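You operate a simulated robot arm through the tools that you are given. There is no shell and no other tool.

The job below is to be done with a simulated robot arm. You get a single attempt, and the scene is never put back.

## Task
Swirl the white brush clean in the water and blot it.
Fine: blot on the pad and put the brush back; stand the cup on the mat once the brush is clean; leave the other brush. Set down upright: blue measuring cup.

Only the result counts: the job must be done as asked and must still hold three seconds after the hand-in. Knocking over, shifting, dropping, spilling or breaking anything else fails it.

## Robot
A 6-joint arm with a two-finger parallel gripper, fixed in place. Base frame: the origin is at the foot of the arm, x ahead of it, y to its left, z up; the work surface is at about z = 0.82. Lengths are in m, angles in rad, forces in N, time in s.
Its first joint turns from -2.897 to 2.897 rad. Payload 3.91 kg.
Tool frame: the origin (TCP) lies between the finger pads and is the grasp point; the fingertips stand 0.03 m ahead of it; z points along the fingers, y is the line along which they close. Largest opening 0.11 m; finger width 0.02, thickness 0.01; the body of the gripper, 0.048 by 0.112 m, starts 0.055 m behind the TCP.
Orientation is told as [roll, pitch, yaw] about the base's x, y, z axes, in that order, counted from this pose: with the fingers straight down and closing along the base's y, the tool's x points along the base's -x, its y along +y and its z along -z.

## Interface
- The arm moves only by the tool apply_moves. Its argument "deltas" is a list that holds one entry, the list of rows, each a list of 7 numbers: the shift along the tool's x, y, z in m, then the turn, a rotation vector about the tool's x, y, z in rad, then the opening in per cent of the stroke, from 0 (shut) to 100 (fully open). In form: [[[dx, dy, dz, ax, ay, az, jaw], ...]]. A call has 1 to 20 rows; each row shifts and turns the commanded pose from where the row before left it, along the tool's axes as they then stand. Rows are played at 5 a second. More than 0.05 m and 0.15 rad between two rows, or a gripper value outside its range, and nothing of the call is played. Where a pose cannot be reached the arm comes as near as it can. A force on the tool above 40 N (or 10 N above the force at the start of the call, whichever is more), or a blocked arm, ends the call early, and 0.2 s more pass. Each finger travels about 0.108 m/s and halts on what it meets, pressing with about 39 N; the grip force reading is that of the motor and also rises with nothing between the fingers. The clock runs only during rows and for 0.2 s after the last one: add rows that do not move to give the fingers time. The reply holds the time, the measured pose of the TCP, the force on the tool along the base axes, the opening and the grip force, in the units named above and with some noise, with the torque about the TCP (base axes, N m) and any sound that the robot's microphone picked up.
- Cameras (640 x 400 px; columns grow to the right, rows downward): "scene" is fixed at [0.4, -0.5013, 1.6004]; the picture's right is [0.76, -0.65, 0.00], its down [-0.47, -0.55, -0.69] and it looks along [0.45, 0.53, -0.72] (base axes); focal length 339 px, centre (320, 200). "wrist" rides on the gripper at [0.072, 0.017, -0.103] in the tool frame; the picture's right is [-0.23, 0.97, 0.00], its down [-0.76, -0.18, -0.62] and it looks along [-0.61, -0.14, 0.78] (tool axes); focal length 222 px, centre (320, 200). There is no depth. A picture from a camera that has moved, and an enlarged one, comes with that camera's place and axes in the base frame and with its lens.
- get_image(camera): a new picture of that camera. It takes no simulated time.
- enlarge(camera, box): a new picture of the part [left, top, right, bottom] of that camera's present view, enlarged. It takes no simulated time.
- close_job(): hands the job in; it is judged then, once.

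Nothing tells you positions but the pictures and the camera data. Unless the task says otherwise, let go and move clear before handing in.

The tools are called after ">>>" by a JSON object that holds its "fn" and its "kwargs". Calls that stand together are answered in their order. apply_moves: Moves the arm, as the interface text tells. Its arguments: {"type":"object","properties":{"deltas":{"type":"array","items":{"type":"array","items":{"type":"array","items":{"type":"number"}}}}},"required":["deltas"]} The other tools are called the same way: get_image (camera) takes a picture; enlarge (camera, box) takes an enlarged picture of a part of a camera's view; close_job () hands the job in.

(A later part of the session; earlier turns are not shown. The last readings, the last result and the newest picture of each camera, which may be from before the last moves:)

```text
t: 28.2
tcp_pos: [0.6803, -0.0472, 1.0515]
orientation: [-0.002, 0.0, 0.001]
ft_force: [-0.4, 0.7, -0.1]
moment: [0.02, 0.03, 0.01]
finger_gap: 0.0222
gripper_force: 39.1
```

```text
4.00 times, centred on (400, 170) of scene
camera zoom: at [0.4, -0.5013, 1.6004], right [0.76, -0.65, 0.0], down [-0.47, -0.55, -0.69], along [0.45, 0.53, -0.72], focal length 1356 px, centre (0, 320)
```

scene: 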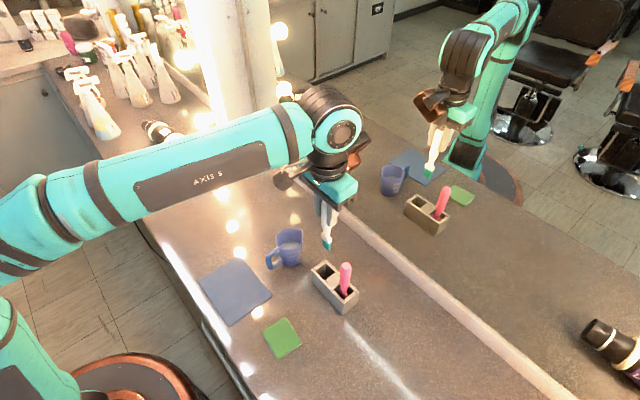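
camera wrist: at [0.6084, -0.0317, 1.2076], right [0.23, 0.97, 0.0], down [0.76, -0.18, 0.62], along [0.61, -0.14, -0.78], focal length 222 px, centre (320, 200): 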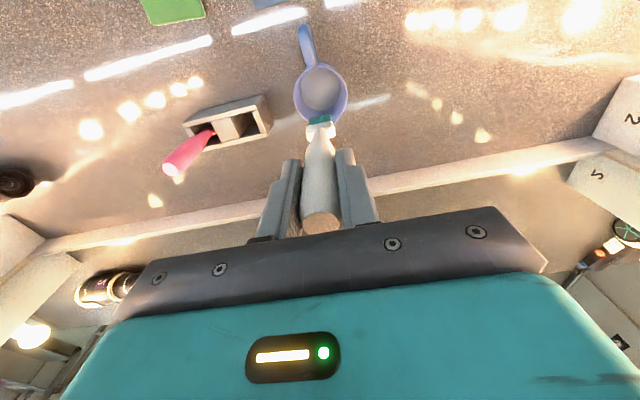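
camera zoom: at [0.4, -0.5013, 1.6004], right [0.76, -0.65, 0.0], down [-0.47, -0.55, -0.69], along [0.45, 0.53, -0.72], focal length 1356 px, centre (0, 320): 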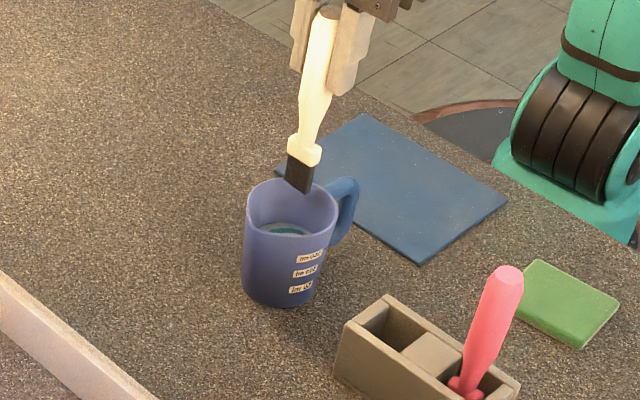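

The bristles have turned from teal to dark, so the paint is off. Next I'll raise and carry the wet brush to the green pad at about (0.536, -0.208).

>>> {"fn": "apply_moves", "kwargs": {"deltas": [[[0, 0, 0, 0, 0, 0, 5], [0, 0, 0, 0, 0, 0, 5], [0, 0, -0.02, 0, 0, 0, 5], [0, 0, -0.02, 0, 0, 0, 5], [0.016, -0.018, 0, 0, 0, 0, 5], [0.016, -0.018, 0, 0, 0, 0, 5], [0.016, -0.018, 0, 0, 0, 0, 5], [0.016, -0.018, 0, 0, 0, 0, 5], [0.016, -0.018, 0, 0, 0, 0, 5], [0.016, -0.018, 0, 0, 0, 0, 5], [0.016, -0.018, 0, 0, 0, 0, 5], [0.016, -0.018, 0, 0, 0, 0, 5], [0.016, -0.016, 0, 0, 0, 0, 5], [0, 0, 0, 0, 0, 0, 5], [0, 0, 0, 0, 0, 0, 5]]]}}

>>> {"fn": "get_image", "kwargs": {"camera": "wrist"}}

>>> {"fn": "get_image", "kwargs": {"camera": "scene"}}

```text
t: 31.4
tcp_pos: [0.5321, -0.2078, 1.091]
orientation: [0.002, -0.001, -0.001]
ft_force: [-0.4, -1.0, -0.1]
moment: [0.02, 0.0, -0.01]
finger_gap: 0.022
gripper_force: 38.6
```

```text
taken
camera wrist: at [0.461, -0.1923, 1.195], right [0.23, 0.97, 0.0], down [0.76, -0.18, 0.62], along [0.61, -0.14, -0.78], focal length 222 px, centre (320, 200)
```

wrist: 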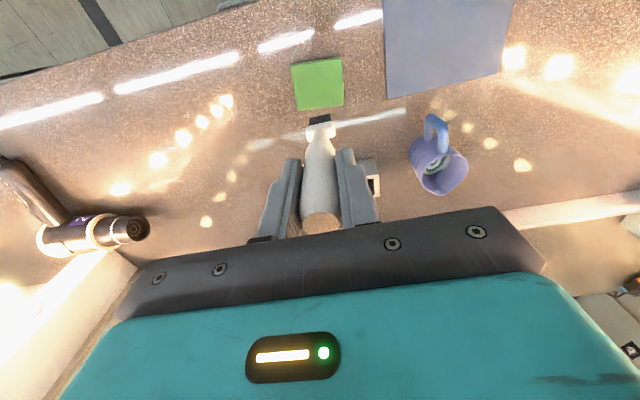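

```text
taken
```

scene: 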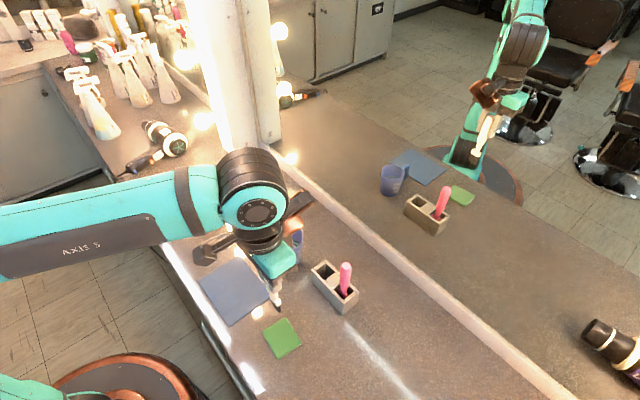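

The tool axis projects onto the pad's centre. Lowering to just above the pad.

>>> {"fn": "apply_moves", "kwargs": {"deltas": [[[0, 0, 0.02, 0, 0, 0, 5], [0, 0, 0.025, 0, 0, 0, 5], [0, 0, 0.025, 0, 0, 0, 5], [0, 0, 0.025, 0, 0, 0, 5], [0, 0, 0.015, 0, 0, 0, 5], [0, 0, 0.01, 0, 0, 0, 5], [0, 0, 0, 0, 0, 0, 5], [0, 0, 0, 0, 0, 0, 5]]]}}

>>> {"fn": "enlarge", "kwargs": {"camera": "wrist", "box": [240, 60, 400, 200]}}

>>> {"fn": "enlarge", "kwargs": {"camera": "scene", "box": [240, 270, 340, 370]}}

```text
t: 33.2
tcp_pos: [0.5354, -0.2063, 0.9734]
orientation: [-0.002, -0.001, 0.0]
ft_force: [0.0, -0.6, -0.3]
moment: [0.02, -0.01, 0.01]
finger_gap: 0.0226
gripper_force: 39.1
```

```text
2.86 times, centred on (320, 130) of wrist
camera zoom: at [0.4633, -0.1901, 1.0768], right [0.23, 0.97, 0.0], down [0.76, -0.18, 0.62], along [0.61, -0.14, -0.78], focal length 635 px, centre (320, 400)
```

zoom: 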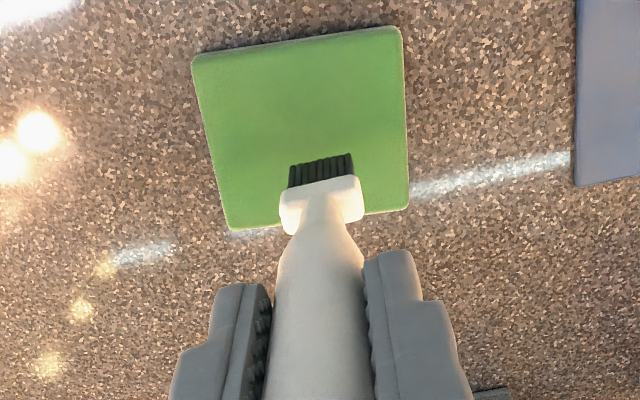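

```text
4.00 times, centred on (290, 320) of scene
camera zoom: at [0.4, -0.5013, 1.6004], right [0.76, -0.65, 0.0], down [-0.47, -0.55, -0.69], along [0.45, 0.53, -0.72], focal length 1356 px, centre (440, -280)
```

zoom: 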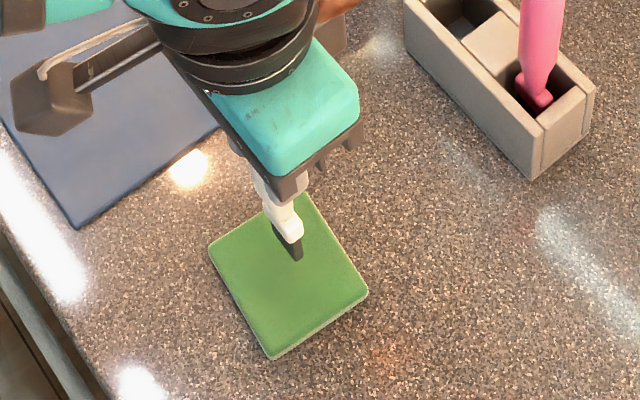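

The bristles hover about 2 cm over the pad's middle. Lowering in small steps while watching the force.

>>> {"fn": "apply_moves", "kwargs": {"deltas": [[[0, 0, 0.005, 0, 0, 0, 5], [0, 0, 0.005, 0, 0, 0, 5], [0, 0, 0.004, 0, 0, 0, 5], [0, 0, 0, 0, 0, 0, 5], [0, 0, 0, 0, 0, 0, 5]]]}}

>>> {"fn": "enlarge", "kwargs": {"camera": "scene", "box": [250, 280, 330, 370]}}

>>> {"fn": "enlarge", "kwargs": {"camera": "wrist", "box": [260, 80, 380, 190]}}

```text
t: 34.4
tcp_pos: [0.5359, -0.2077, 0.9585]
orientation: [-0.001, -0.002, 0.0]
ft_force: [0.7, 0.0, 33.4]
moment: [0.0, -0.14, 0.0]
finger_gap: 0.0223
gripper_force: 39.1
```

```text
4.44 times, centred on (290, 325) of scene
camera zoom: at [0.4, -0.5013, 1.6004], right [0.76, -0.65, 0.0], down [-0.47, -0.55, -0.69], along [0.45, 0.53, -0.72], focal length 1507 px, centre (453, -356)
```

zoom: 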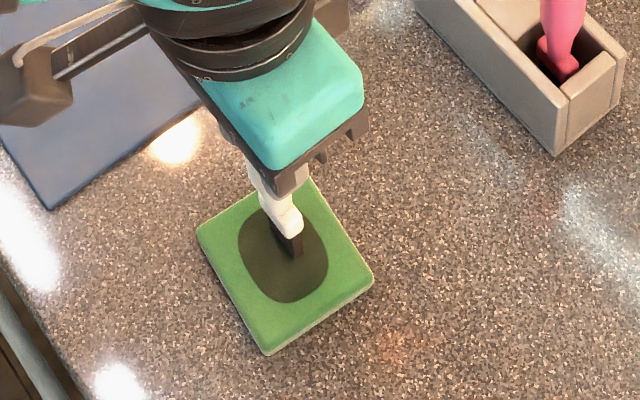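

```text
3.64 times, centred on (320, 135) of wrist
camera zoom: at [0.4624, -0.1901, 1.0617], right [0.23, 0.97, 0.0], down [0.76, -0.18, 0.62], along [0.61, -0.14, -0.78], focal length 808 px, centre (320, 436)
```

zoom: 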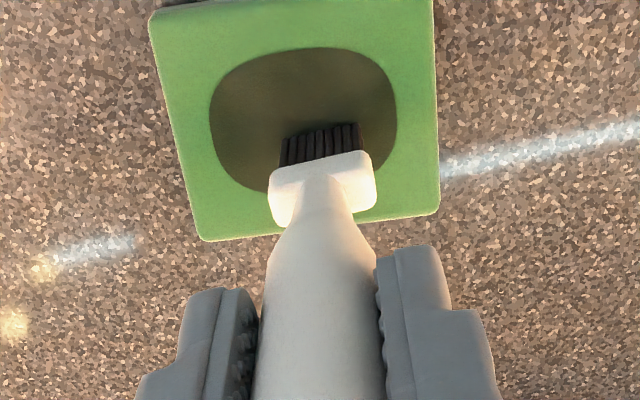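

Contact is made and a wet spot has formed on the pad, but 33 N is firmer than I'd like. I'll ease off slightly and hold for a moment.

>>> {"fn": "apply_moves", "kwargs": {"deltas": [[[0, 0, -0.001, 0, 0, 0, 5], [0, 0, 0, 0, 0, 0, 5], [0, 0, 0, 0, 0, 0, 5], [0, 0, 0, 0, 0, 0, 5]]]}}

```text
t: 35.4
tcp_pos: [0.5348, -0.2044, 0.9572]
orientation: [0.001, -0.001, 0.001]
ft_force: [0.0, -0.6, 22.0]
moment: [0.03, -0.02, -0.01]
finger_gap: 0.0222
gripper_force: 38.8
```

Force is down to 22 N; easing one more millimetre, holding about a second, then lifting to inspect.

>>> {"fn": "apply_moves", "kwargs": {"deltas": [[[0, 0, -0.001, 0, 0, 0, 5], [0, 0, 0, 0, 0, 0, 5], [0, 0, 0, 0, 0, 0, 5], [0, 0, 0, 0, 0, 0, 5], [0, 0, 0, 0, 0, 0, 5], [0, 0, 0, 0, 0, 0, 5]]]}}

>>> {"fn": "apply_moves", "kwargs": {"deltas": [[[0, 0, -0.005, 0, 0, 0, 5], [0, 0, -0.015, 0, 0, 0, 5], [0, 0, -0.03, 0, 0, 0, 5], [0, 0, -0.03, 0, 0, 0, 5], [0, 0, 0, 0, 0, 0, 5], [0, 0, 0, 0, 0, 0, 5]]]}}

>>> {"fn": "enlarge", "kwargs": {"camera": "scene", "box": [240, 250, 340, 370]}}

>>> {"fn": "enlarge", "kwargs": {"camera": "wrist", "box": [240, 40, 400, 180]}}

>>> {"fn": "get_image", "kwargs": {"camera": "scene"}}

```text
t: 36.8
tcp_pos: [0.5348, -0.2065, 0.9591]
orientation: [0.001, 0.0, -0.001]
ft_force: [-0.1, -0.3, 0.6]
moment: [-0.02, 0.01, 0.0]
finger_gap: 0.0225
gripper_force: 38.9
```

```text
t: 38.2
tcp_pos: [0.5353, -0.2079, 1.0387]
orientation: [-0.001, 0.002, 0.0]
ft_force: [-0.2, 0.4, -0.9]
moment: [-0.03, -0.04, 0.01]
finger_gap: 0.0222
gripper_force: 38.3
```

```text
3.33 times, centred on (290, 310) of scene
camera zoom: at [0.4, -0.5013, 1.6004], right [0.76, -0.65, 0.0], down [-0.47, -0.55, -0.69], along [0.45, 0.53, -0.72], focal length 1130 px, centre (420, -167)
```

zoom: 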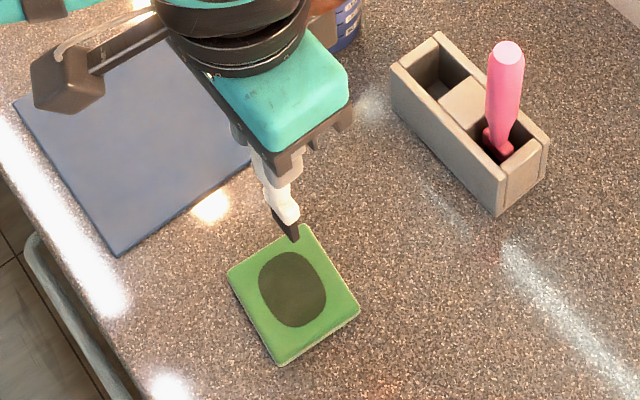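

```text
2.86 times, centred on (320, 110) of wrist
camera zoom: at [0.4633, -0.1912, 1.1422], right [0.23, 0.97, 0.0], down [0.76, -0.18, 0.62], along [0.61, -0.14, -0.78], focal length 635 px, centre (320, 457)
```

zoom: 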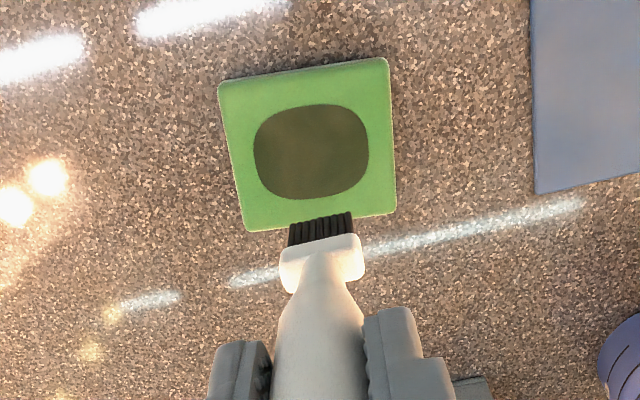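

```text
taken
```

scene: 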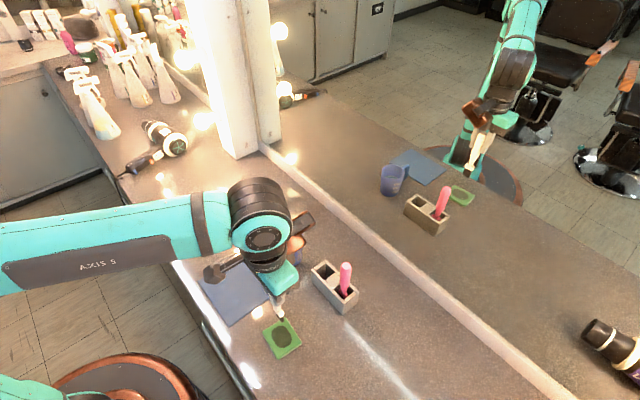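

The pad shows a wet blot mark. I'll look closer at the bristles to judge whether another blot is worthwhile.

>>> {"fn": "enlarge", "kwargs": {"camera": "wrist", "box": [290, 100, 350, 150]}}

>>> {"fn": "enlarge", "kwargs": {"camera": "scene", "box": [265, 300, 295, 325]}}

>>> {"fn": "enlarge", "kwargs": {"camera": "scene", "box": [455, 130, 500, 205]}}

```text
8.00 times, centred on (320, 125) of wrist
camera zoom: at [0.4633, -0.1912, 1.1422], right [0.23, 0.97, 0.0], down [0.76, -0.18, 0.62], along [0.61, -0.14, -0.78], focal length 1777 px, centre (320, 800)
```

zoom: 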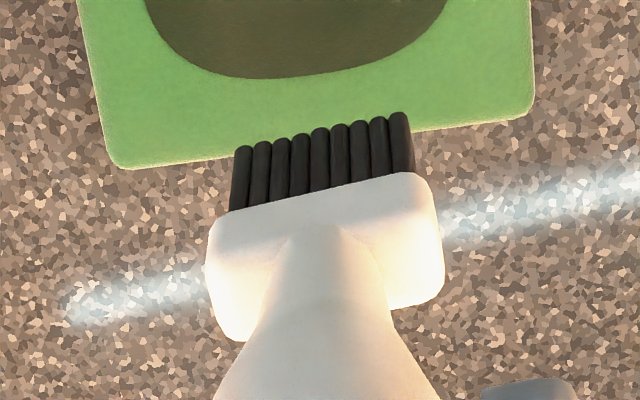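

```text
16.00 times, centred on (280, 312) of scene
camera zoom: at [0.4, -0.5013, 1.6004], right [0.76, -0.65, 0.0], down [-0.47, -0.55, -0.69], along [0.45, 0.53, -0.72], focal length 5425 px, centre (960, -1600)
```

zoom: 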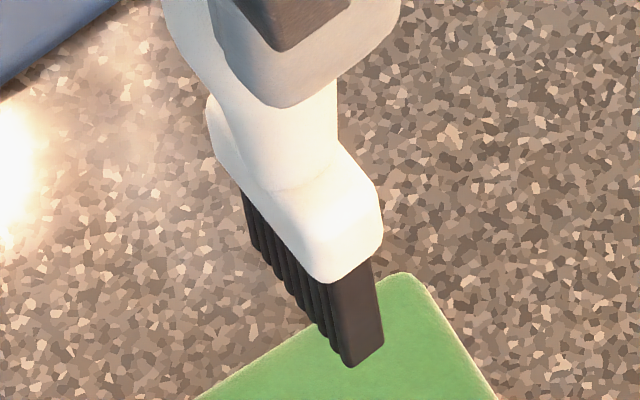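

```text
5.33 times, centred on (478, 168) of scene
camera zoom: at [0.4, -0.5013, 1.6004], right [0.76, -0.65, 0.0], down [-0.47, -0.55, -0.69], along [0.45, 0.53, -0.72], focal length 1808 px, centre (-520, 373)
```

zoom: 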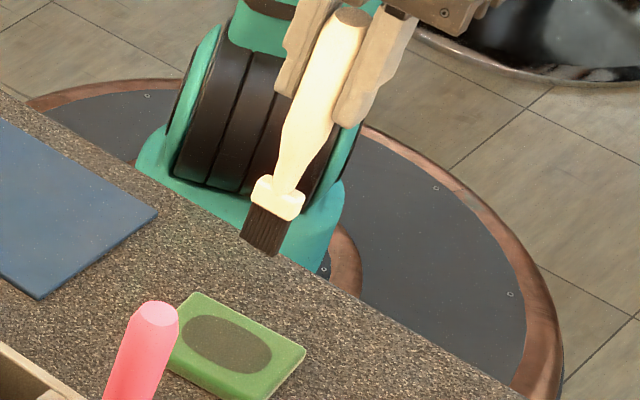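

The bristles are clean and dark. I'll give one more gentle blot (~10 N) with a hold, to be sure it counts as blotted.

>>> {"fn": "apply_moves", "kwargs": {"deltas": [[[0, 0, 0.03, 0, 0, 0, 5], [0, 0, 0.03, 0, 0, 0, 5], [0, 0, 0.012, 0, 0, 0, 5], [0, 0, 0.005, 0, 0, 0, 5], [0, 0, 0.003, 0, 0, 0, 5], [0, 0, 0.001, 0, 0, 0, 5], [0, 0, 0, 0, 0, 0, 5], [0, 0, 0, 0, 0, 0, 5], [0, 0, 0, 0, 0, 0, 5], [0, 0, 0, 0, 0, 0, 5], [0, 0, 0, 0, 0, 0, 5]]]}}

```text
t: 40.6
tcp_pos: [0.5353, -0.2065, 0.9594]
orientation: [-0.002, 0.0, 0.0]
ft_force: [-0.6, -0.1, -0.4]
moment: [0.01, 0.02, -0.03]
finger_gap: 0.0224
gripper_force: 38.6
```

No contact this time; stepping down a millimetre at a time.

>>> {"fn": "apply_moves", "kwargs": {"deltas": [[[0, 0, 0.001, 0, 0, 0, 5], [0, 0, 0, 0, 0, 0, 5], [0, 0, 0, 0, 0, 0, 5]]]}}

```text
t: 41.4
tcp_pos: [0.5347, -0.2062, 0.9592]
orientation: [0.0, 0.0, 0.0]
ft_force: [1.6, 0.8, 5.7]
moment: [0.03, -0.1, 0.0]
finger_gap: 0.0221
gripper_force: 38.7
```

Gentle contact at about 6 N. Holding a second, then lifting.

>>> {"fn": "apply_moves", "kwargs": {"deltas": [[[0, 0, 0.0005, 0, 0, 0, 5], [0, 0, 0, 0, 0, 0, 5], [0, 0, 0, 0, 0, 0, 5], [0, 0, 0, 0, 0, 0, 5], [0, 0, 0, 0, 0, 0, 5], [0, 0, 0, 0, 0, 0, 5]]]}}

>>> {"fn": "apply_moves", "kwargs": {"deltas": [[[0, 0, -0.005, 0, 0, 0, 5], [0, 0, -0.015, 0, 0, 0, 5], [0, 0, -0.03, 0, 0, 0, 5], [0, 0, -0.035, 0, 0, 0, 5], [0, 0, -0.035, 0, 0, 0, 5], [0, 0, -0.025, 0, 0, 0, 5], [0, 0, 0, 0, 0, 0, 5], [0, 0, 0, 0, 0, 0, 5]]]}}

>>> {"fn": "get_image", "kwargs": {"camera": "scene"}}

>>> {"fn": "enlarge", "kwargs": {"camera": "wrist", "box": [240, 40, 400, 180]}}

```text
t: 42.8
tcp_pos: [0.5354, -0.2071, 0.9577]
orientation: [-0.001, -0.003, 0.0]
ft_force: [1.8, -0.3, 26.8]
moment: [0.0, -0.22, 0.01]
finger_gap: 0.0226
gripper_force: 39.0
```

```text
t: 44.6
tcp_pos: [0.5359, -0.2036, 1.1018]
orientation: [0.001, 0.001, -0.001]
ft_force: [0.6, 0.7, 0.6]
moment: [0.0, 0.03, 0.02]
finger_gap: 0.0223
gripper_force: 38.8
```

```text
taken
```

scene: 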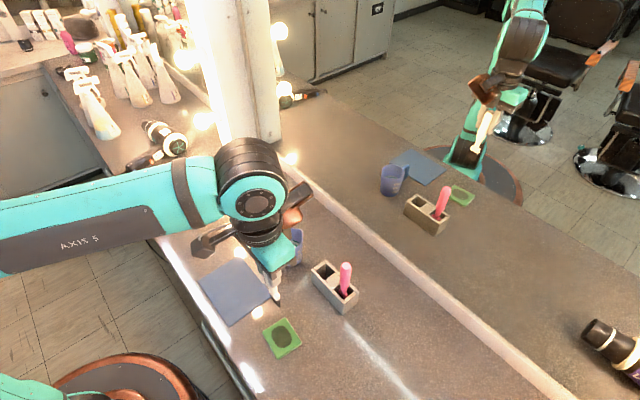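

```text
2.86 times, centred on (320, 110) of wrist
camera zoom: at [0.4636, -0.1874, 1.2058], right [0.23, 0.97, 0.0], down [0.76, -0.18, 0.62], along [0.61, -0.14, -0.78], focal length 635 px, centre (320, 457)
```

zoom: 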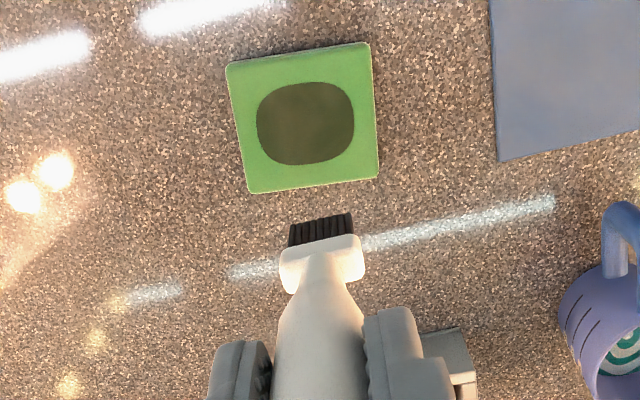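

The second blot is done and the pad is undisturbed. Now carrying the brush back above its own slot at about (0.698, -0.167).

>>> {"fn": "apply_moves", "kwargs": {"deltas": [[[-0.01, 0.01, 0, 0, 0, 0, 5], [-0.018, 0.015, 0, 0, 0, 0, 5], [-0.02, 0.0148, 0, 0, 0, 0, 5], [-0.02, 0, 0, 0, 0, 0, 5], [-0.02, 0, 0, 0, 0, 0, 5], [-0.02, 0, 0, 0, 0, 0, 5], [-0.02, 0, 0, 0, 0, 0, 5], [-0.02, 0, 0, 0, 0, 0, 5], [-0.015, 0, 0, 0, 0, 0, 5], [0, 0, 0, 0, 0, 0, 5], [0, 0, 0, 0, 0, 0, 5]]]}}

>>> {"fn": "enlarge", "kwargs": {"camera": "wrist", "box": [220, 40, 420, 200]}}

>>> {"fn": "enlarge", "kwargs": {"camera": "scene", "box": [280, 180, 380, 320]}}

```text
t: 47.0
tcp_pos: [0.6979, -0.1665, 1.103]
orientation: [-0.001, 0.002, 0.001]
ft_force: [0.5, -0.1, -0.3]
moment: [0.03, 0.0, 0.0]
finger_gap: 0.0225
gripper_force: 38.8
```

```text
2.50 times, centred on (320, 120) of wrist
camera zoom: at [0.6257, -0.1503, 1.206], right [0.23, 0.97, 0.0], down [0.76, -0.18, 0.62], along [0.61, -0.14, -0.78], focal length 555 px, centre (320, 400)
```

zoom: 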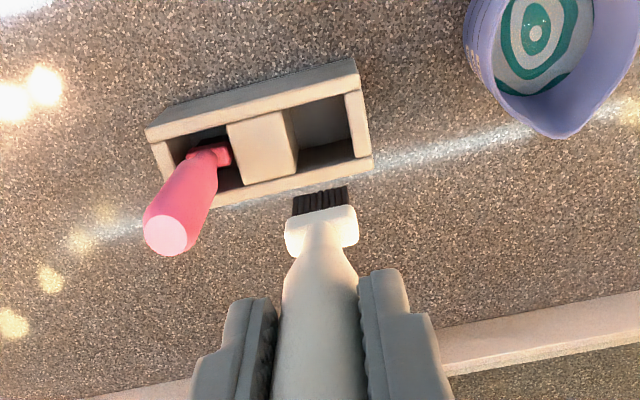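

```text
2.86 times, centred on (330, 250) of scene
camera zoom: at [0.4, -0.5013, 1.6004], right [0.76, -0.65, 0.0], down [-0.47, -0.55, -0.69], along [0.45, 0.53, -0.72], focal length 969 px, centre (291, 57)
```

zoom: 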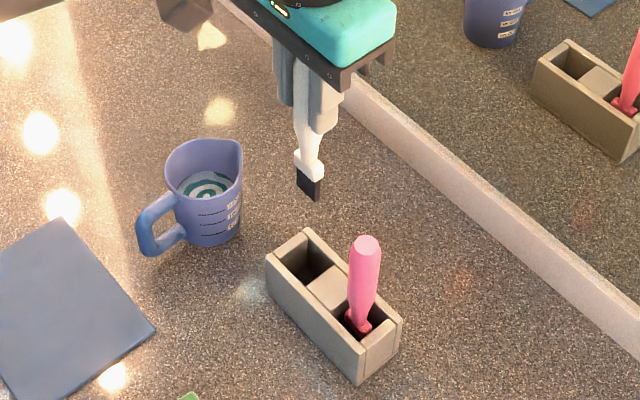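

The brush is above its slot. Lowering until the bristle tip is just above the slot, then checking alignment.

>>> {"fn": "apply_moves", "kwargs": {"deltas": [[[0, -0.001, 0.02, 0, 0, 0, 5], [0, 0, 0.02, 0, 0, 0, 5], [0, 0, 0.02, 0, 0, 0, 5], [0, 0, 0.015, 0, 0, 0, 5], [0, 0, 0, 0, 0, 0, 5], [0, 0, 0, 0, 0, 0, 5]]]}}

>>> {"fn": "enlarge", "kwargs": {"camera": "wrist", "box": [240, 60, 380, 180]}}

>>> {"fn": "enlarge", "kwargs": {"camera": "scene", "box": [290, 210, 370, 320]}}

>>> {"fn": "enlarge", "kwargs": {"camera": "scene", "box": [390, 150, 460, 240]}}

```text
t: 48.4
tcp_pos: [0.6996, -0.1675, 1.028]
orientation: [-0.001, -0.002, 0.001]
ft_force: [1.2, 0.5, -0.8]
moment: [-0.01, 0.0, -0.03]
finger_gap: 0.0224
gripper_force: 39.2
```

```text
3.33 times, centred on (310, 120) of wrist
camera zoom: at [0.6268, -0.1506, 1.1314], right [0.23, 0.97, 0.0], down [0.76, -0.18, 0.62], along [0.61, -0.14, -0.78], focal length 740 px, centre (353, 467)
```

zoom: 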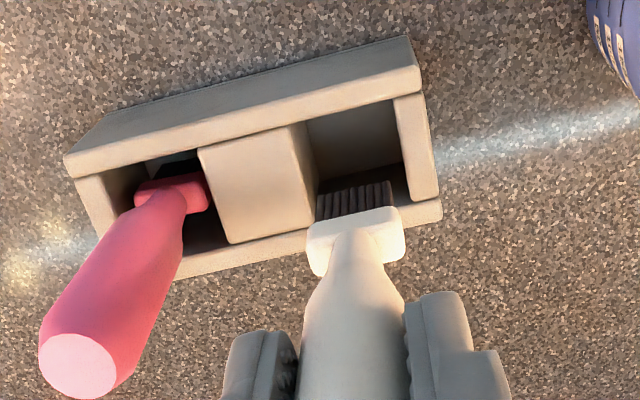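

```text
3.64 times, centred on (330, 265) of scene
camera zoom: at [0.4, -0.5013, 1.6004], right [0.76, -0.65, 0.0], down [-0.47, -0.55, -0.69], along [0.45, 0.53, -0.72], focal length 1233 px, centre (284, -36)
```

zoom: 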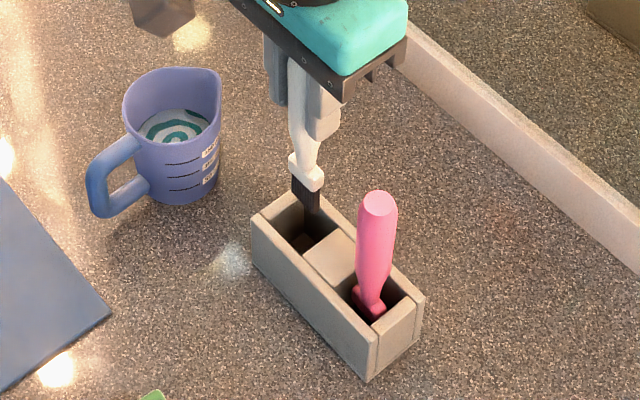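

```text
4.44 times, centred on (425, 195) of scene
camera zoom: at [0.4, -0.5013, 1.6004], right [0.76, -0.65, 0.0], down [-0.47, -0.55, -0.69], along [0.45, 0.53, -0.72], focal length 1507 px, centre (-147, 222)
```

zoom: 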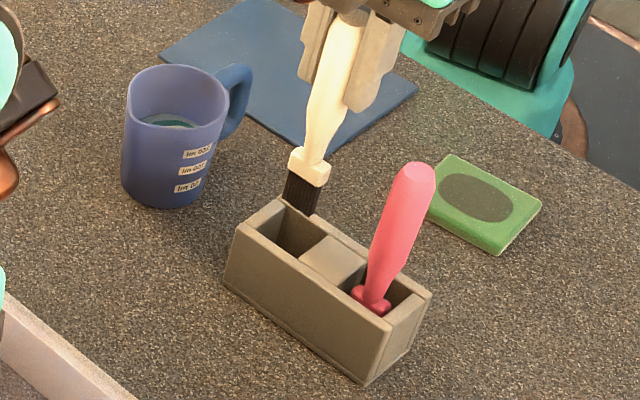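

Bristles are over the slot, about 1 mm off in y and 2 mm in x. I'll correct and lower the bristles into the slot, stopping before the collar enters.

>>> {"fn": "apply_moves", "kwargs": {"deltas": [[[0.002, 0.0005, 0.004, 0, 0, 0, 5], [0, 0, 0.01, 0, 0, 0, 5], [0, 0, 0.01, 0, 0, 0, 5], [0, 0, 0.01, 0, 0, 0, 5], [0, 0, 0, 0, 0, 0, 5], [0, 0, 0, 0, 0, 0, 5]]]}}

>>> {"fn": "enlarge", "kwargs": {"camera": "wrist", "box": [240, 60, 380, 180]}}

>>> {"fn": "enlarge", "kwargs": {"camera": "scene", "box": [290, 210, 370, 320]}}

```text
t: 49.8
tcp_pos: [0.6972, -0.1674, 0.9927]
orientation: [0.001, -0.001, 0.001]
ft_force: [0.5, -0.3, -0.8]
moment: [0.0, -0.01, 0.01]
finger_gap: 0.0223
gripper_force: 39.3
```

```text
3.33 times, centred on (310, 120) of wrist
camera zoom: at [0.6242, -0.1518, 1.0963], right [0.23, 0.97, 0.0], down [0.76, -0.18, 0.62], along [0.61, -0.14, -0.78], focal length 740 px, centre (353, 467)
```

zoom: 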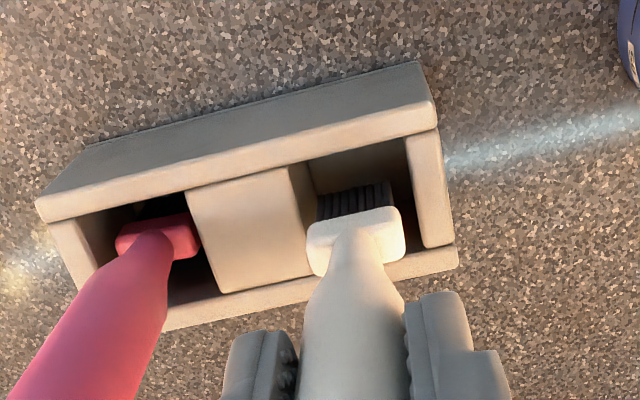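

```text
3.64 times, centred on (330, 265) of scene
camera zoom: at [0.4, -0.5013, 1.6004], right [0.76, -0.65, 0.0], down [-0.47, -0.55, -0.69], along [0.45, 0.53, -0.72], focal length 1233 px, centre (284, -36)
```

zoom: 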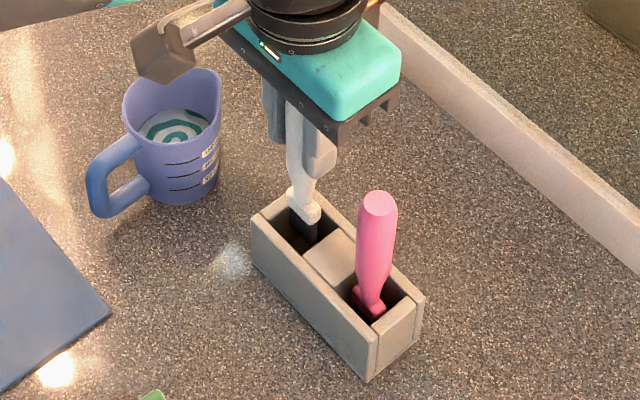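

The collar is above the slot, within about 1 mm of centre. Lowering most of the way in.

>>> {"fn": "apply_moves", "kwargs": {"deltas": [[[0, 0.001, 0.002, 0, 0, 0, 5], [0, 0, 0.008, 0, 0, 0, 5], [0, 0, 0.008, 0, 0, 0, 5], [0, 0, 0.008, 0, 0, 0, 5], [0, 0, 0.006, 0, 0, 0, 5], [0, 0, 0, 0, 0, 0, 5], [0, 0, 0, 0, 0, 0, 5]]]}}

>>> {"fn": "enlarge", "kwargs": {"camera": "wrist", "box": [240, 80, 380, 200]}}

>>> {"fn": "enlarge", "kwargs": {"camera": "scene", "box": [290, 210, 370, 320]}}

```text
t: 51.4
tcp_pos: [0.6948, -0.1673, 0.9611]
orientation: [-0.001, 0.001, -0.002]
ft_force: [-0.1, 0.4, 0.4]
moment: [0.01, -0.02, 0.01]
finger_gap: 0.0223
gripper_force: 39.2
```

```text
3.33 times, centred on (310, 140) of wrist
camera zoom: at [0.6234, -0.1504, 1.0642], right [0.23, 0.97, 0.0], down [0.76, -0.18, 0.62], along [0.61, -0.14, -0.78], focal length 740 px, centre (353, 400)
```

zoom: 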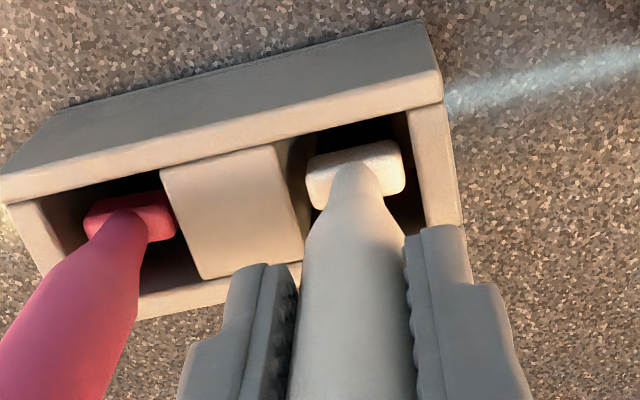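

```text
3.64 times, centred on (330, 265) of scene
camera zoom: at [0.4, -0.5013, 1.6004], right [0.76, -0.65, 0.0], down [-0.47, -0.55, -0.69], along [0.45, 0.53, -0.72], focal length 1233 px, centre (284, -36)
```

zoom: 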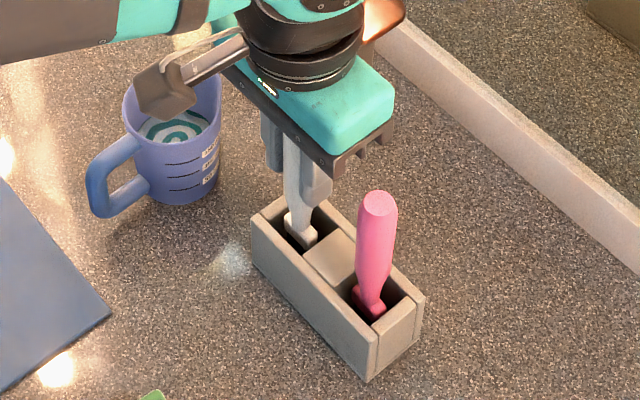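

The collar is inside the slot with no contact force. Final few millimetres in small steps.

>>> {"fn": "apply_moves", "kwargs": {"deltas": [[[-0.0015, 0, 0.002, 0, 0, 0, 5], [0, 0, 0.002, 0, 0, 0, 5], [0, 0, 0.002, 0, 0, 0, 5], [0, 0, 0, 0, 0, 0, 5], [0, 0, 0, 0, 0, 0, 5]]]}}

```text
t: 52.6
tcp_pos: [0.6982, -0.167, 0.9544]
orientation: [0.001, 0.0, 0.0]
ft_force: [0.2, -0.4, -1.1]
moment: [0.02, 0.03, 0.01]
finger_gap: 0.0224
gripper_force: 39.3
```

>>> {"fn": "apply_moves", "kwargs": {"deltas": [[[0, 0, 0.001, 0, 0, 0, 5], [0, 0, 0, 0, 0, 0, 5], [0, 0, 0, 0, 0, 0, 5]]]}}

>>> {"fn": "enlarge", "kwargs": {"camera": "wrist", "box": [220, 100, 420, 240]}}

```text
t: 53.4
tcp_pos: [0.6978, -0.1674, 0.9549]
orientation: [0.001, -0.001, -0.002]
ft_force: [0.4, 0.7, -0.9]
moment: [0.0, 0.02, 0.0]
finger_gap: 0.0222
gripper_force: 39.1
```

```text
2.86 times, centred on (320, 170) of wrist
camera zoom: at [0.6249, -0.1511, 1.0576], right [0.23, 0.97, 0.0], down [0.76, -0.18, 0.62], along [0.61, -0.14, -0.78], focal length 635 px, centre (320, 286)
```

zoom: 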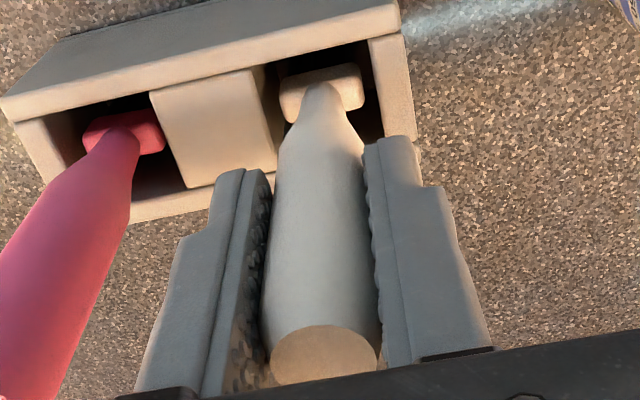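

The view nearly matches the original grip picture; no floor contact yet. I'll step down until the floor is felt.

>>> {"fn": "apply_moves", "kwargs": {"deltas": [[[0, 0, 0.001, 0, 0, 0, 5], [0, 0, 0, 0, 0, 0, 5], [0, 0, 0, 0, 0, 0, 5]]]}}

>>> {"fn": "apply_moves", "kwargs": {"deltas": [[[0, 0, 0.001, 0, 0, 0, 5], [0, 0, 0, 0, 0, 0, 5], [0, 0, 0, 0, 0, 0, 5]]]}}

```text
t: 54.2
tcp_pos: [0.6977, -0.1666, 0.9543]
orientation: [0.0, 0.0, -0.001]
ft_force: [-0.4, -0.1, -1.1]
moment: [-0.03, -0.03, -0.02]
finger_gap: 0.0223
gripper_force: 39.2
```

```text
t: 55.0
tcp_pos: [0.6968, -0.1659, 0.9522]
orientation: [0.001, 0.001, 0.001]
ft_force: [0.0, 0.5, 1.7]
moment: [-0.02, -0.01, 0.0]
finger_gap: 0.0224
gripper_force: 39.4
```

>>> {"fn": "apply_moves", "kwargs": {"deltas": [[[0, 0, 0.0005, 0, 0, 0, 5], [0, 0, 0, 0, 0, 0, 5], [0, 0, 0, 0, 0, 0, 5]]]}}

>>> {"fn": "enlarge", "kwargs": {"camera": "wrist", "box": [220, 100, 420, 240]}}

>>> {"fn": "enlarge", "kwargs": {"camera": "scene", "box": [290, 210, 370, 320]}}

```text
t: 55.8
tcp_pos: [0.6971, -0.1662, 0.9533]
orientation: [0.0, -0.001, -0.001]
ft_force: [4.0, -0.7, 15.0]
moment: [-0.04, -0.48, 0.0]
finger_gap: 0.0223
gripper_force: 39.1
```

```text
2.86 times, centred on (320, 170) of wrist
camera zoom: at [0.6244, -0.1504, 1.0559], right [0.23, 0.97, 0.0], down [0.76, -0.18, 0.62], along [0.61, -0.14, -0.78], focal length 635 px, centre (320, 286)
```

zoom: 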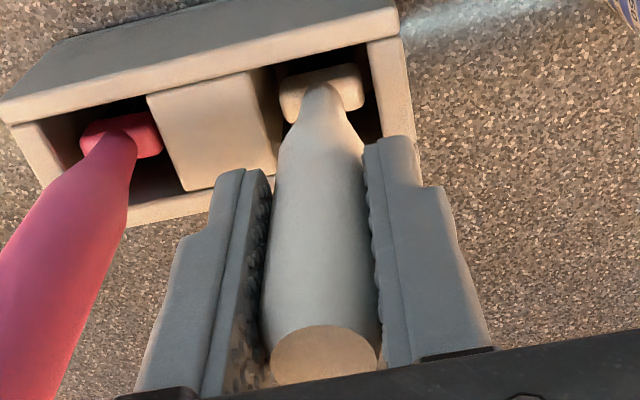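

```text
3.64 times, centred on (330, 265) of scene
camera zoom: at [0.4, -0.5013, 1.6004], right [0.76, -0.65, 0.0], down [-0.47, -0.55, -0.69], along [0.45, 0.53, -0.72], focal length 1233 px, centre (284, -36)
```

zoom: 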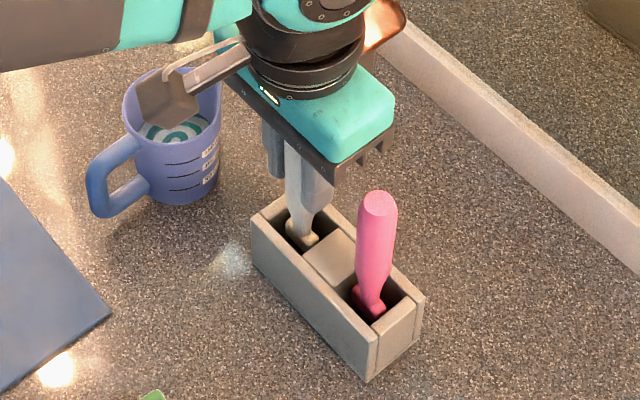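

The floor is felt (15 N). Backing off a millimetre to remove the preload, then opening a little.

>>> {"fn": "apply_moves", "kwargs": {"deltas": [[[0, 0, -0.0008, 0, 0, 0, 5], [0, 0, 0, 0, 0, 0, 5], [0, 0, 0, 0, 0, 0, 5]]]}}

```text
t: 56.6
tcp_pos: [0.6962, -0.167, 0.9527]
orientation: [0.0, 0.0, -0.001]
ft_force: [0.8, 1.3, 15.1]
moment: [0.18, -0.13, -0.02]
finger_gap: 0.0224
gripper_force: 38.8
```

>>> {"fn": "apply_moves", "kwargs": {"deltas": [[[0, 0, -0.0008, 0, 0, 0, 5], [0, 0, 0, 0, 0, 0, 5], [0, 0, 0, 0, 0, 0, 5]]]}}

```text
t: 57.4
tcp_pos: [0.6973, -0.1674, 0.9529]
orientation: [-0.001, 0.004, -0.002]
ft_force: [0.0, -0.4, 0.2]
moment: [0.03, 0.02, -0.03]
finger_gap: 0.0221
gripper_force: 38.8
```

The preload is gone; the brush tip is practically on the slot floor. Opening the gripper moderately, keeping clear of the pink brush.

>>> {"fn": "apply_moves", "kwargs": {"deltas": [[[0, 0, 0, 0, 0, 0, 22], [0, 0, 0, 0, 0, 0, 25], [0, 0, 0, 0, 0, 0, 30], [0, 0, 0, 0, 0, 0, 36], [0, 0, 0, 0, 0, 0, 42], [0, 0, 0, 0, 0, 0, 42]]]}}

>>> {"fn": "enlarge", "kwargs": {"camera": "wrist", "box": [220, 100, 420, 240]}}

>>> {"fn": "enlarge", "kwargs": {"camera": "scene", "box": [290, 210, 370, 320]}}

```text
t: 58.8
tcp_pos: [0.6982, -0.1671, 0.9541]
orientation: [-0.001, -0.001, 0.0]
ft_force: [0.3, 0.3, 0.4]
moment: [0.0, 0.02, -0.04]
finger_gap: 0.046
gripper_force: 0.2
```

```text
2.86 times, centred on (320, 170) of wrist
camera zoom: at [0.6251, -0.1509, 1.0566], right [0.23, 0.97, 0.0], down [0.76, -0.18, 0.62], along [0.61, -0.14, -0.78], focal length 635 px, centre (320, 286)
```

zoom: 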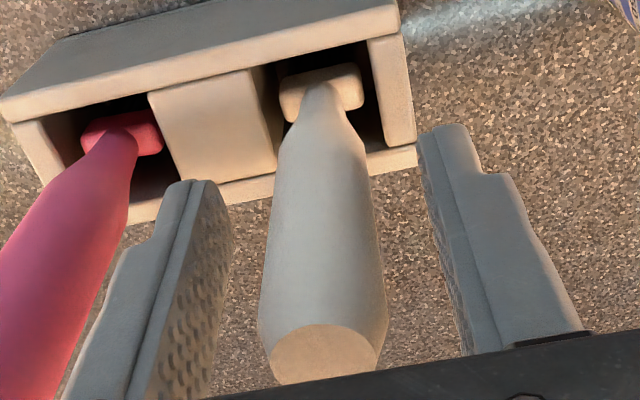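

```text
3.64 times, centred on (330, 265) of scene
camera zoom: at [0.4, -0.5013, 1.6004], right [0.76, -0.65, 0.0], down [-0.47, -0.55, -0.69], along [0.45, 0.53, -0.72], focal length 1233 px, centre (284, -36)
```

zoom: 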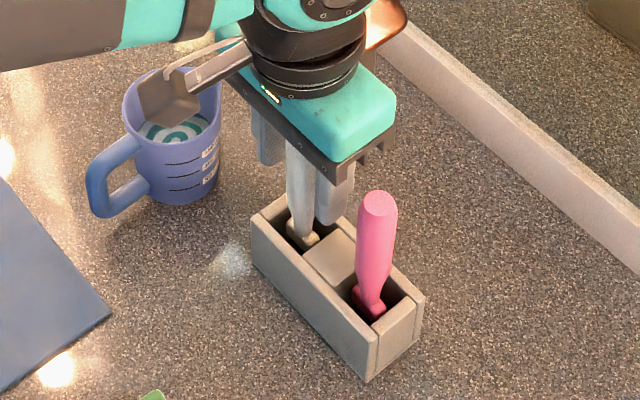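

The brush stands upright, released in its slot. I'll raise the gripper straight up until clear.

>>> {"fn": "apply_moves", "kwargs": {"deltas": [[[0, 0, -0.01, 0, 0, 0, 42], [0, 0, -0.015, 0, 0, 0, 42], [0, 0, -0.02, 0, 0, 0, 42], [0, 0, -0.03, 0, 0, 0, 42], [0, 0, -0.035, 0, 0, 0, 42], [0, 0, -0.035, 0, 0, 0, 42], [0, 0, 0, 0, 0, 0, 42], [0, 0, 0, 0, 0, 0, 42]]]}}

>>> {"fn": "get_image", "kwargs": {"camera": "scene"}}

>>> {"fn": "enlarge", "kwargs": {"camera": "scene", "box": [290, 210, 370, 320]}}

>>> {"fn": "get_image", "kwargs": {"camera": "wrist"}}

```text
t: 60.6
tcp_pos: [0.6986, -0.1674, 1.1001]
orientation: [0.0, 0.0, 0.001]
ft_force: [0.0, -0.1, -0.6]
moment: [0.01, -0.02, 0.03]
finger_gap: 0.0461
gripper_force: 0.0
```

```text
taken
```

scene: 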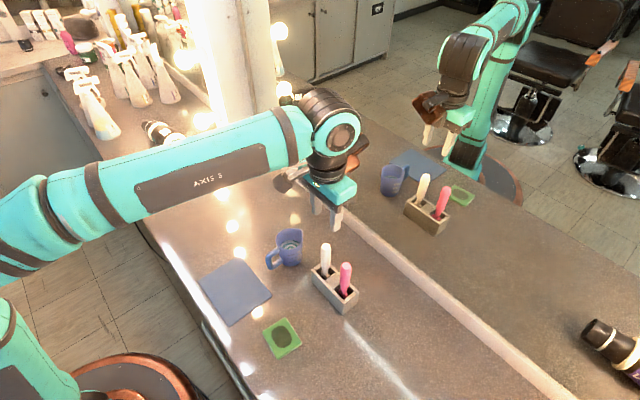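

```text
3.64 times, centred on (330, 265) of scene
camera zoom: at [0.4, -0.5013, 1.6004], right [0.76, -0.65, 0.0], down [-0.47, -0.55, -0.69], along [0.45, 0.53, -0.72], focal length 1233 px, centre (284, -36)
```

zoom: 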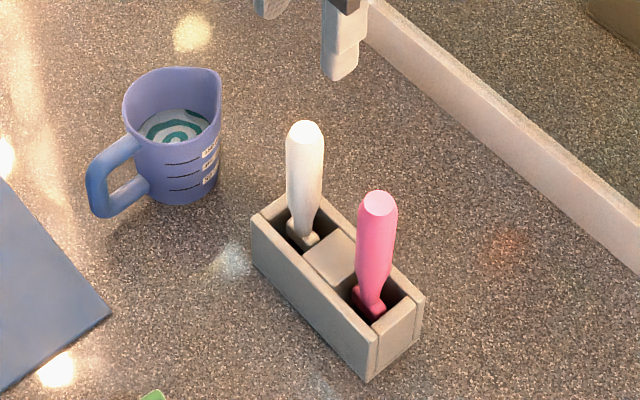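

```text
taken
camera wrist: at [0.6258, -0.151, 1.2021], right [0.23, 0.97, 0.0], down [0.76, -0.18, 0.62], along [0.61, -0.14, -0.78], focal length 222 px, centre (320, 200)
```

wrist: 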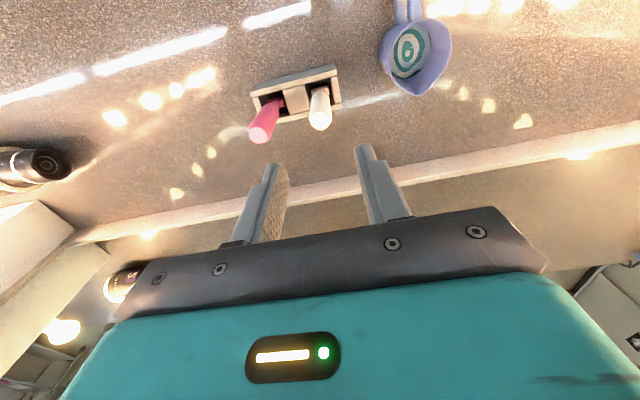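

The white brush is back upright, pink brush untouched, holder unmoved. Now moving above the cup at about (0.680, -0.047) with the jaws opened wide.

>>> {"fn": "apply_moves", "kwargs": {"deltas": [[[0.003, 0.02, 0, 0, 0, 0, 50], [0.003, 0.02, 0, 0, 0, 0, 60], [0.003, 0.02, 0, 0, 0, 0, 75], [0.003, 0.02, 0, 0, 0, 0, 90], [0.003, 0.02, 0, 0, 0, 0, 90], [0.0035, 0.02, 0, 0, 0, 0, 90], [0, 0, 0, 0, 0, 0, 90], [0, 0, 0, 0, 0, 0, 90], [0, 0, 0, 0, 0, 0, 90]]]}}

>>> {"fn": "get_image", "kwargs": {"camera": "wrist"}}

>>> {"fn": "enlarge", "kwargs": {"camera": "wrist", "box": [240, 20, 400, 160]}}

>>> {"fn": "enlarge", "kwargs": {"camera": "scene", "box": [240, 150, 360, 290]}}

```text
t: 62.6
tcp_pos: [0.6791, -0.0464, 1.0993]
orientation: [0.0, 0.001, -0.003]
ft_force: [0.2, 0.3, 0.7]
moment: [0.0, -0.02, -0.05]
finger_gap: 0.099
gripper_force: 0.0
```

```text
taken
camera wrist: at [0.6066, -0.03, 1.2021], right [0.23, 0.97, 0.0], down [0.76, -0.18, 0.62], along [0.61, -0.14, -0.78], focal length 222 px, centre (320, 200)
```

wrist: 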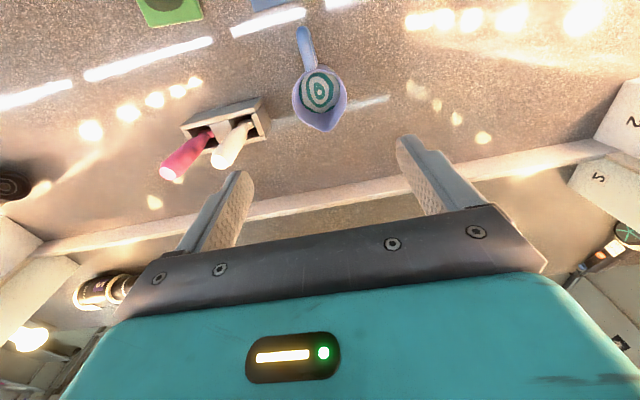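

```text
2.86 times, centred on (320, 90) of wrist
camera zoom: at [0.6066, -0.03, 1.2021], right [0.23, 0.97, 0.0], down [0.76, -0.18, 0.62], along [0.61, -0.14, -0.78], focal length 635 px, centre (320, 514)
```

zoom: 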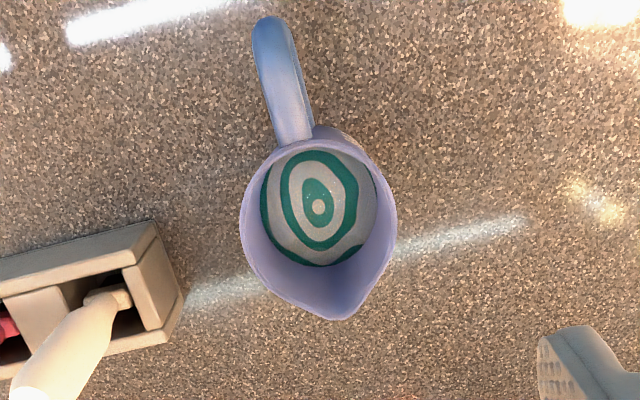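

```text
2.86 times, centred on (300, 220) of scene
camera zoom: at [0.4, -0.5013, 1.6004], right [0.76, -0.65, 0.0], down [-0.47, -0.55, -0.69], along [0.45, 0.53, -0.72], focal length 969 px, centre (377, 143)
```

zoom: 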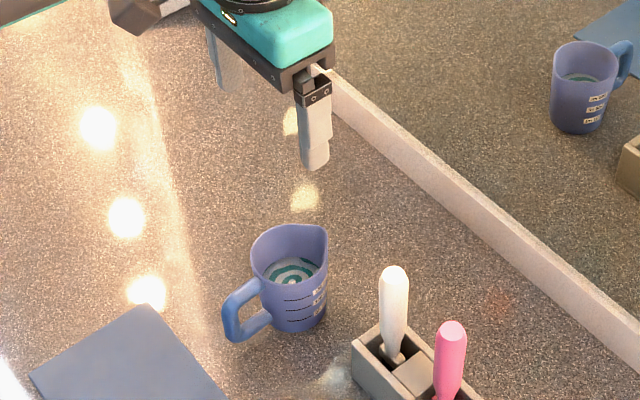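

The gripper is over the cup, about 1 mm off. Lowering until the fingertips are just above the rim, then checking again.

>>> {"fn": "apply_moves", "kwargs": {"deltas": [[[-0.001, -0.001, 0.025, 0, 0, 0, 90], [0, 0, 0.03, 0, 0, 0, 90], [0, 0, 0.03, 0, 0, 0, 90], [0, 0, 0.03, 0, 0, 0, 90], [0, 0, 0.02, 0, 0, 0, 90], [0, 0, 0, 0, 0, 0, 90], [0, 0, 0, 0, 0, 0, 90]]]}}

>>> {"fn": "get_image", "kwargs": {"camera": "wrist"}}

>>> {"fn": "enlarge", "kwargs": {"camera": "scene", "box": [240, 150, 360, 290]}}

```text
t: 64.2
tcp_pos: [0.6806, -0.0474, 0.9632]
orientation: [-0.002, 0.0, 0.0]
ft_force: [0.4, -0.7, -0.9]
moment: [-0.01, 0.03, 0.04]
finger_gap: 0.0987
gripper_force: 0.0
```

```text
taken
camera wrist: at [0.6085, -0.0314, 1.0667], right [0.23, 0.97, 0.0], down [0.76, -0.18, 0.62], along [0.61, -0.14, -0.78], focal length 222 px, centre (320, 200)
```

wrist: 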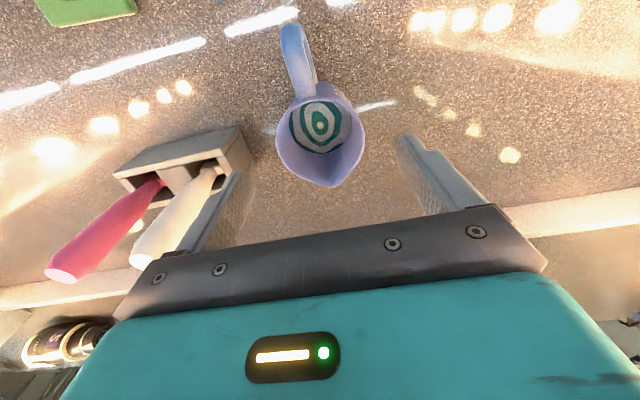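

```text
2.86 times, centred on (300, 220) of scene
camera zoom: at [0.4, -0.5013, 1.6004], right [0.76, -0.65, 0.0], down [-0.47, -0.55, -0.69], along [0.45, 0.53, -0.72], focal length 969 px, centre (377, 143)
```

zoom: 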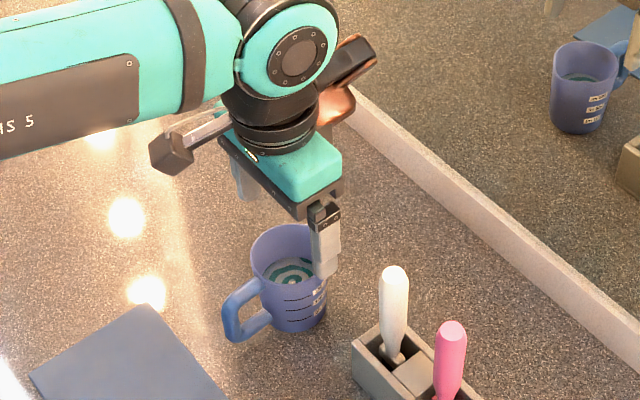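

The fingers straddle the cup symmetrically with plenty of clearance from the holder. Lowering to grip height, fingertips about 3 cm above the counter.

>>> {"fn": "apply_moves", "kwargs": {"deltas": [[[0, 0, 0.02, 0, 0, 0, 90], [0, 0, 0.02, 0, 0, 0, 90], [0, 0, 0.02, 0, 0, 0, 90], [0, 0, 0.015, 0, 0, 0, 90], [0, 0, 0.008, 0, 0, 0, 90], [0, 0, 0, 0, 0, 0, 90], [0, 0, 0, 0, 0, 0, 90]]]}}

>>> {"fn": "get_image", "kwargs": {"camera": "wrist"}}

>>> {"fn": "enlarge", "kwargs": {"camera": "scene", "box": [240, 180, 340, 290]}}

>>> {"fn": "enlarge", "kwargs": {"camera": "scene", "box": [350, 130, 440, 220]}}

```text
t: 65.8
tcp_pos: [0.68, -0.0469, 0.8812]
orientation: [0.0, 0.002, -0.001]
ft_force: [0.2, -0.1, -0.3]
moment: [-0.04, 0.02, 0.0]
finger_gap: 0.0991
gripper_force: 0.1
```

```text
taken
camera wrist: at [0.6075, -0.0314, 0.9841], right [0.23, 0.97, 0.0], down [0.76, -0.18, 0.62], along [0.61, -0.14, -0.78], focal length 222 px, centre (320, 200)
```

wrist: 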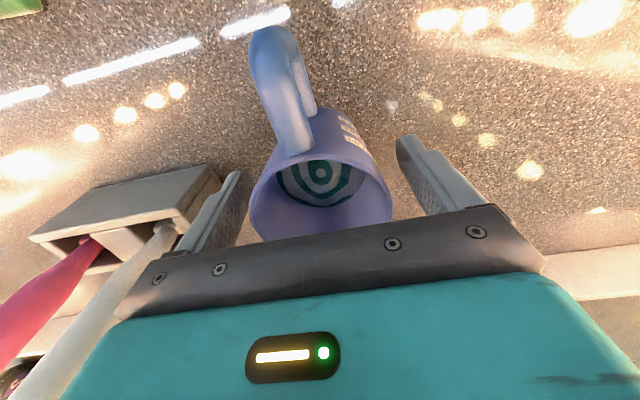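

```text
3.64 times, centred on (290, 235) of scene
camera zoom: at [0.4, -0.5013, 1.6004], right [0.76, -0.65, 0.0], down [-0.47, -0.55, -0.69], along [0.45, 0.53, -0.72], focal length 1233 px, centre (429, 73)
```

zoom: 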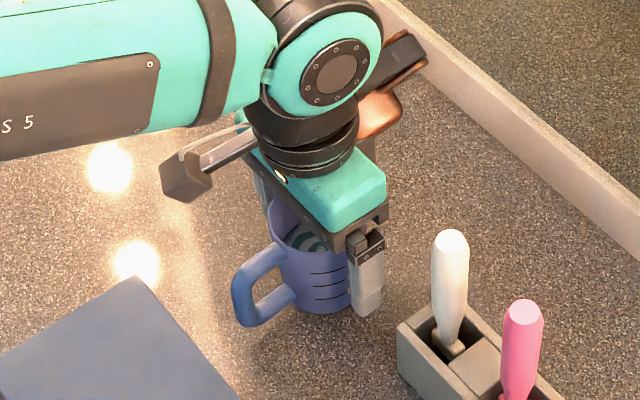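

```text
4.44 times, centred on (395, 175) of scene
camera zoom: at [0.4, -0.5013, 1.6004], right [0.76, -0.65, 0.0], down [-0.47, -0.55, -0.69], along [0.45, 0.53, -0.72], focal length 1507 px, centre (-13, 311)
```

zoom: 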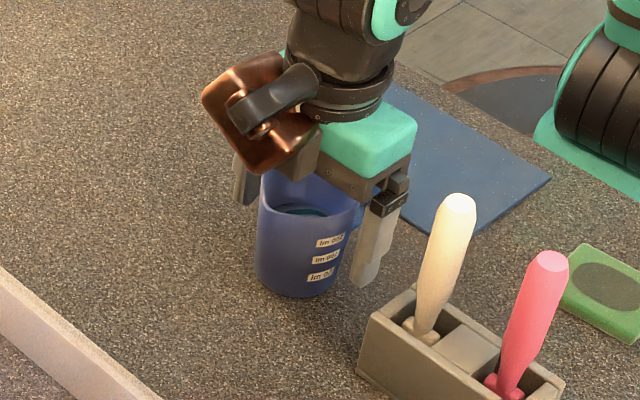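

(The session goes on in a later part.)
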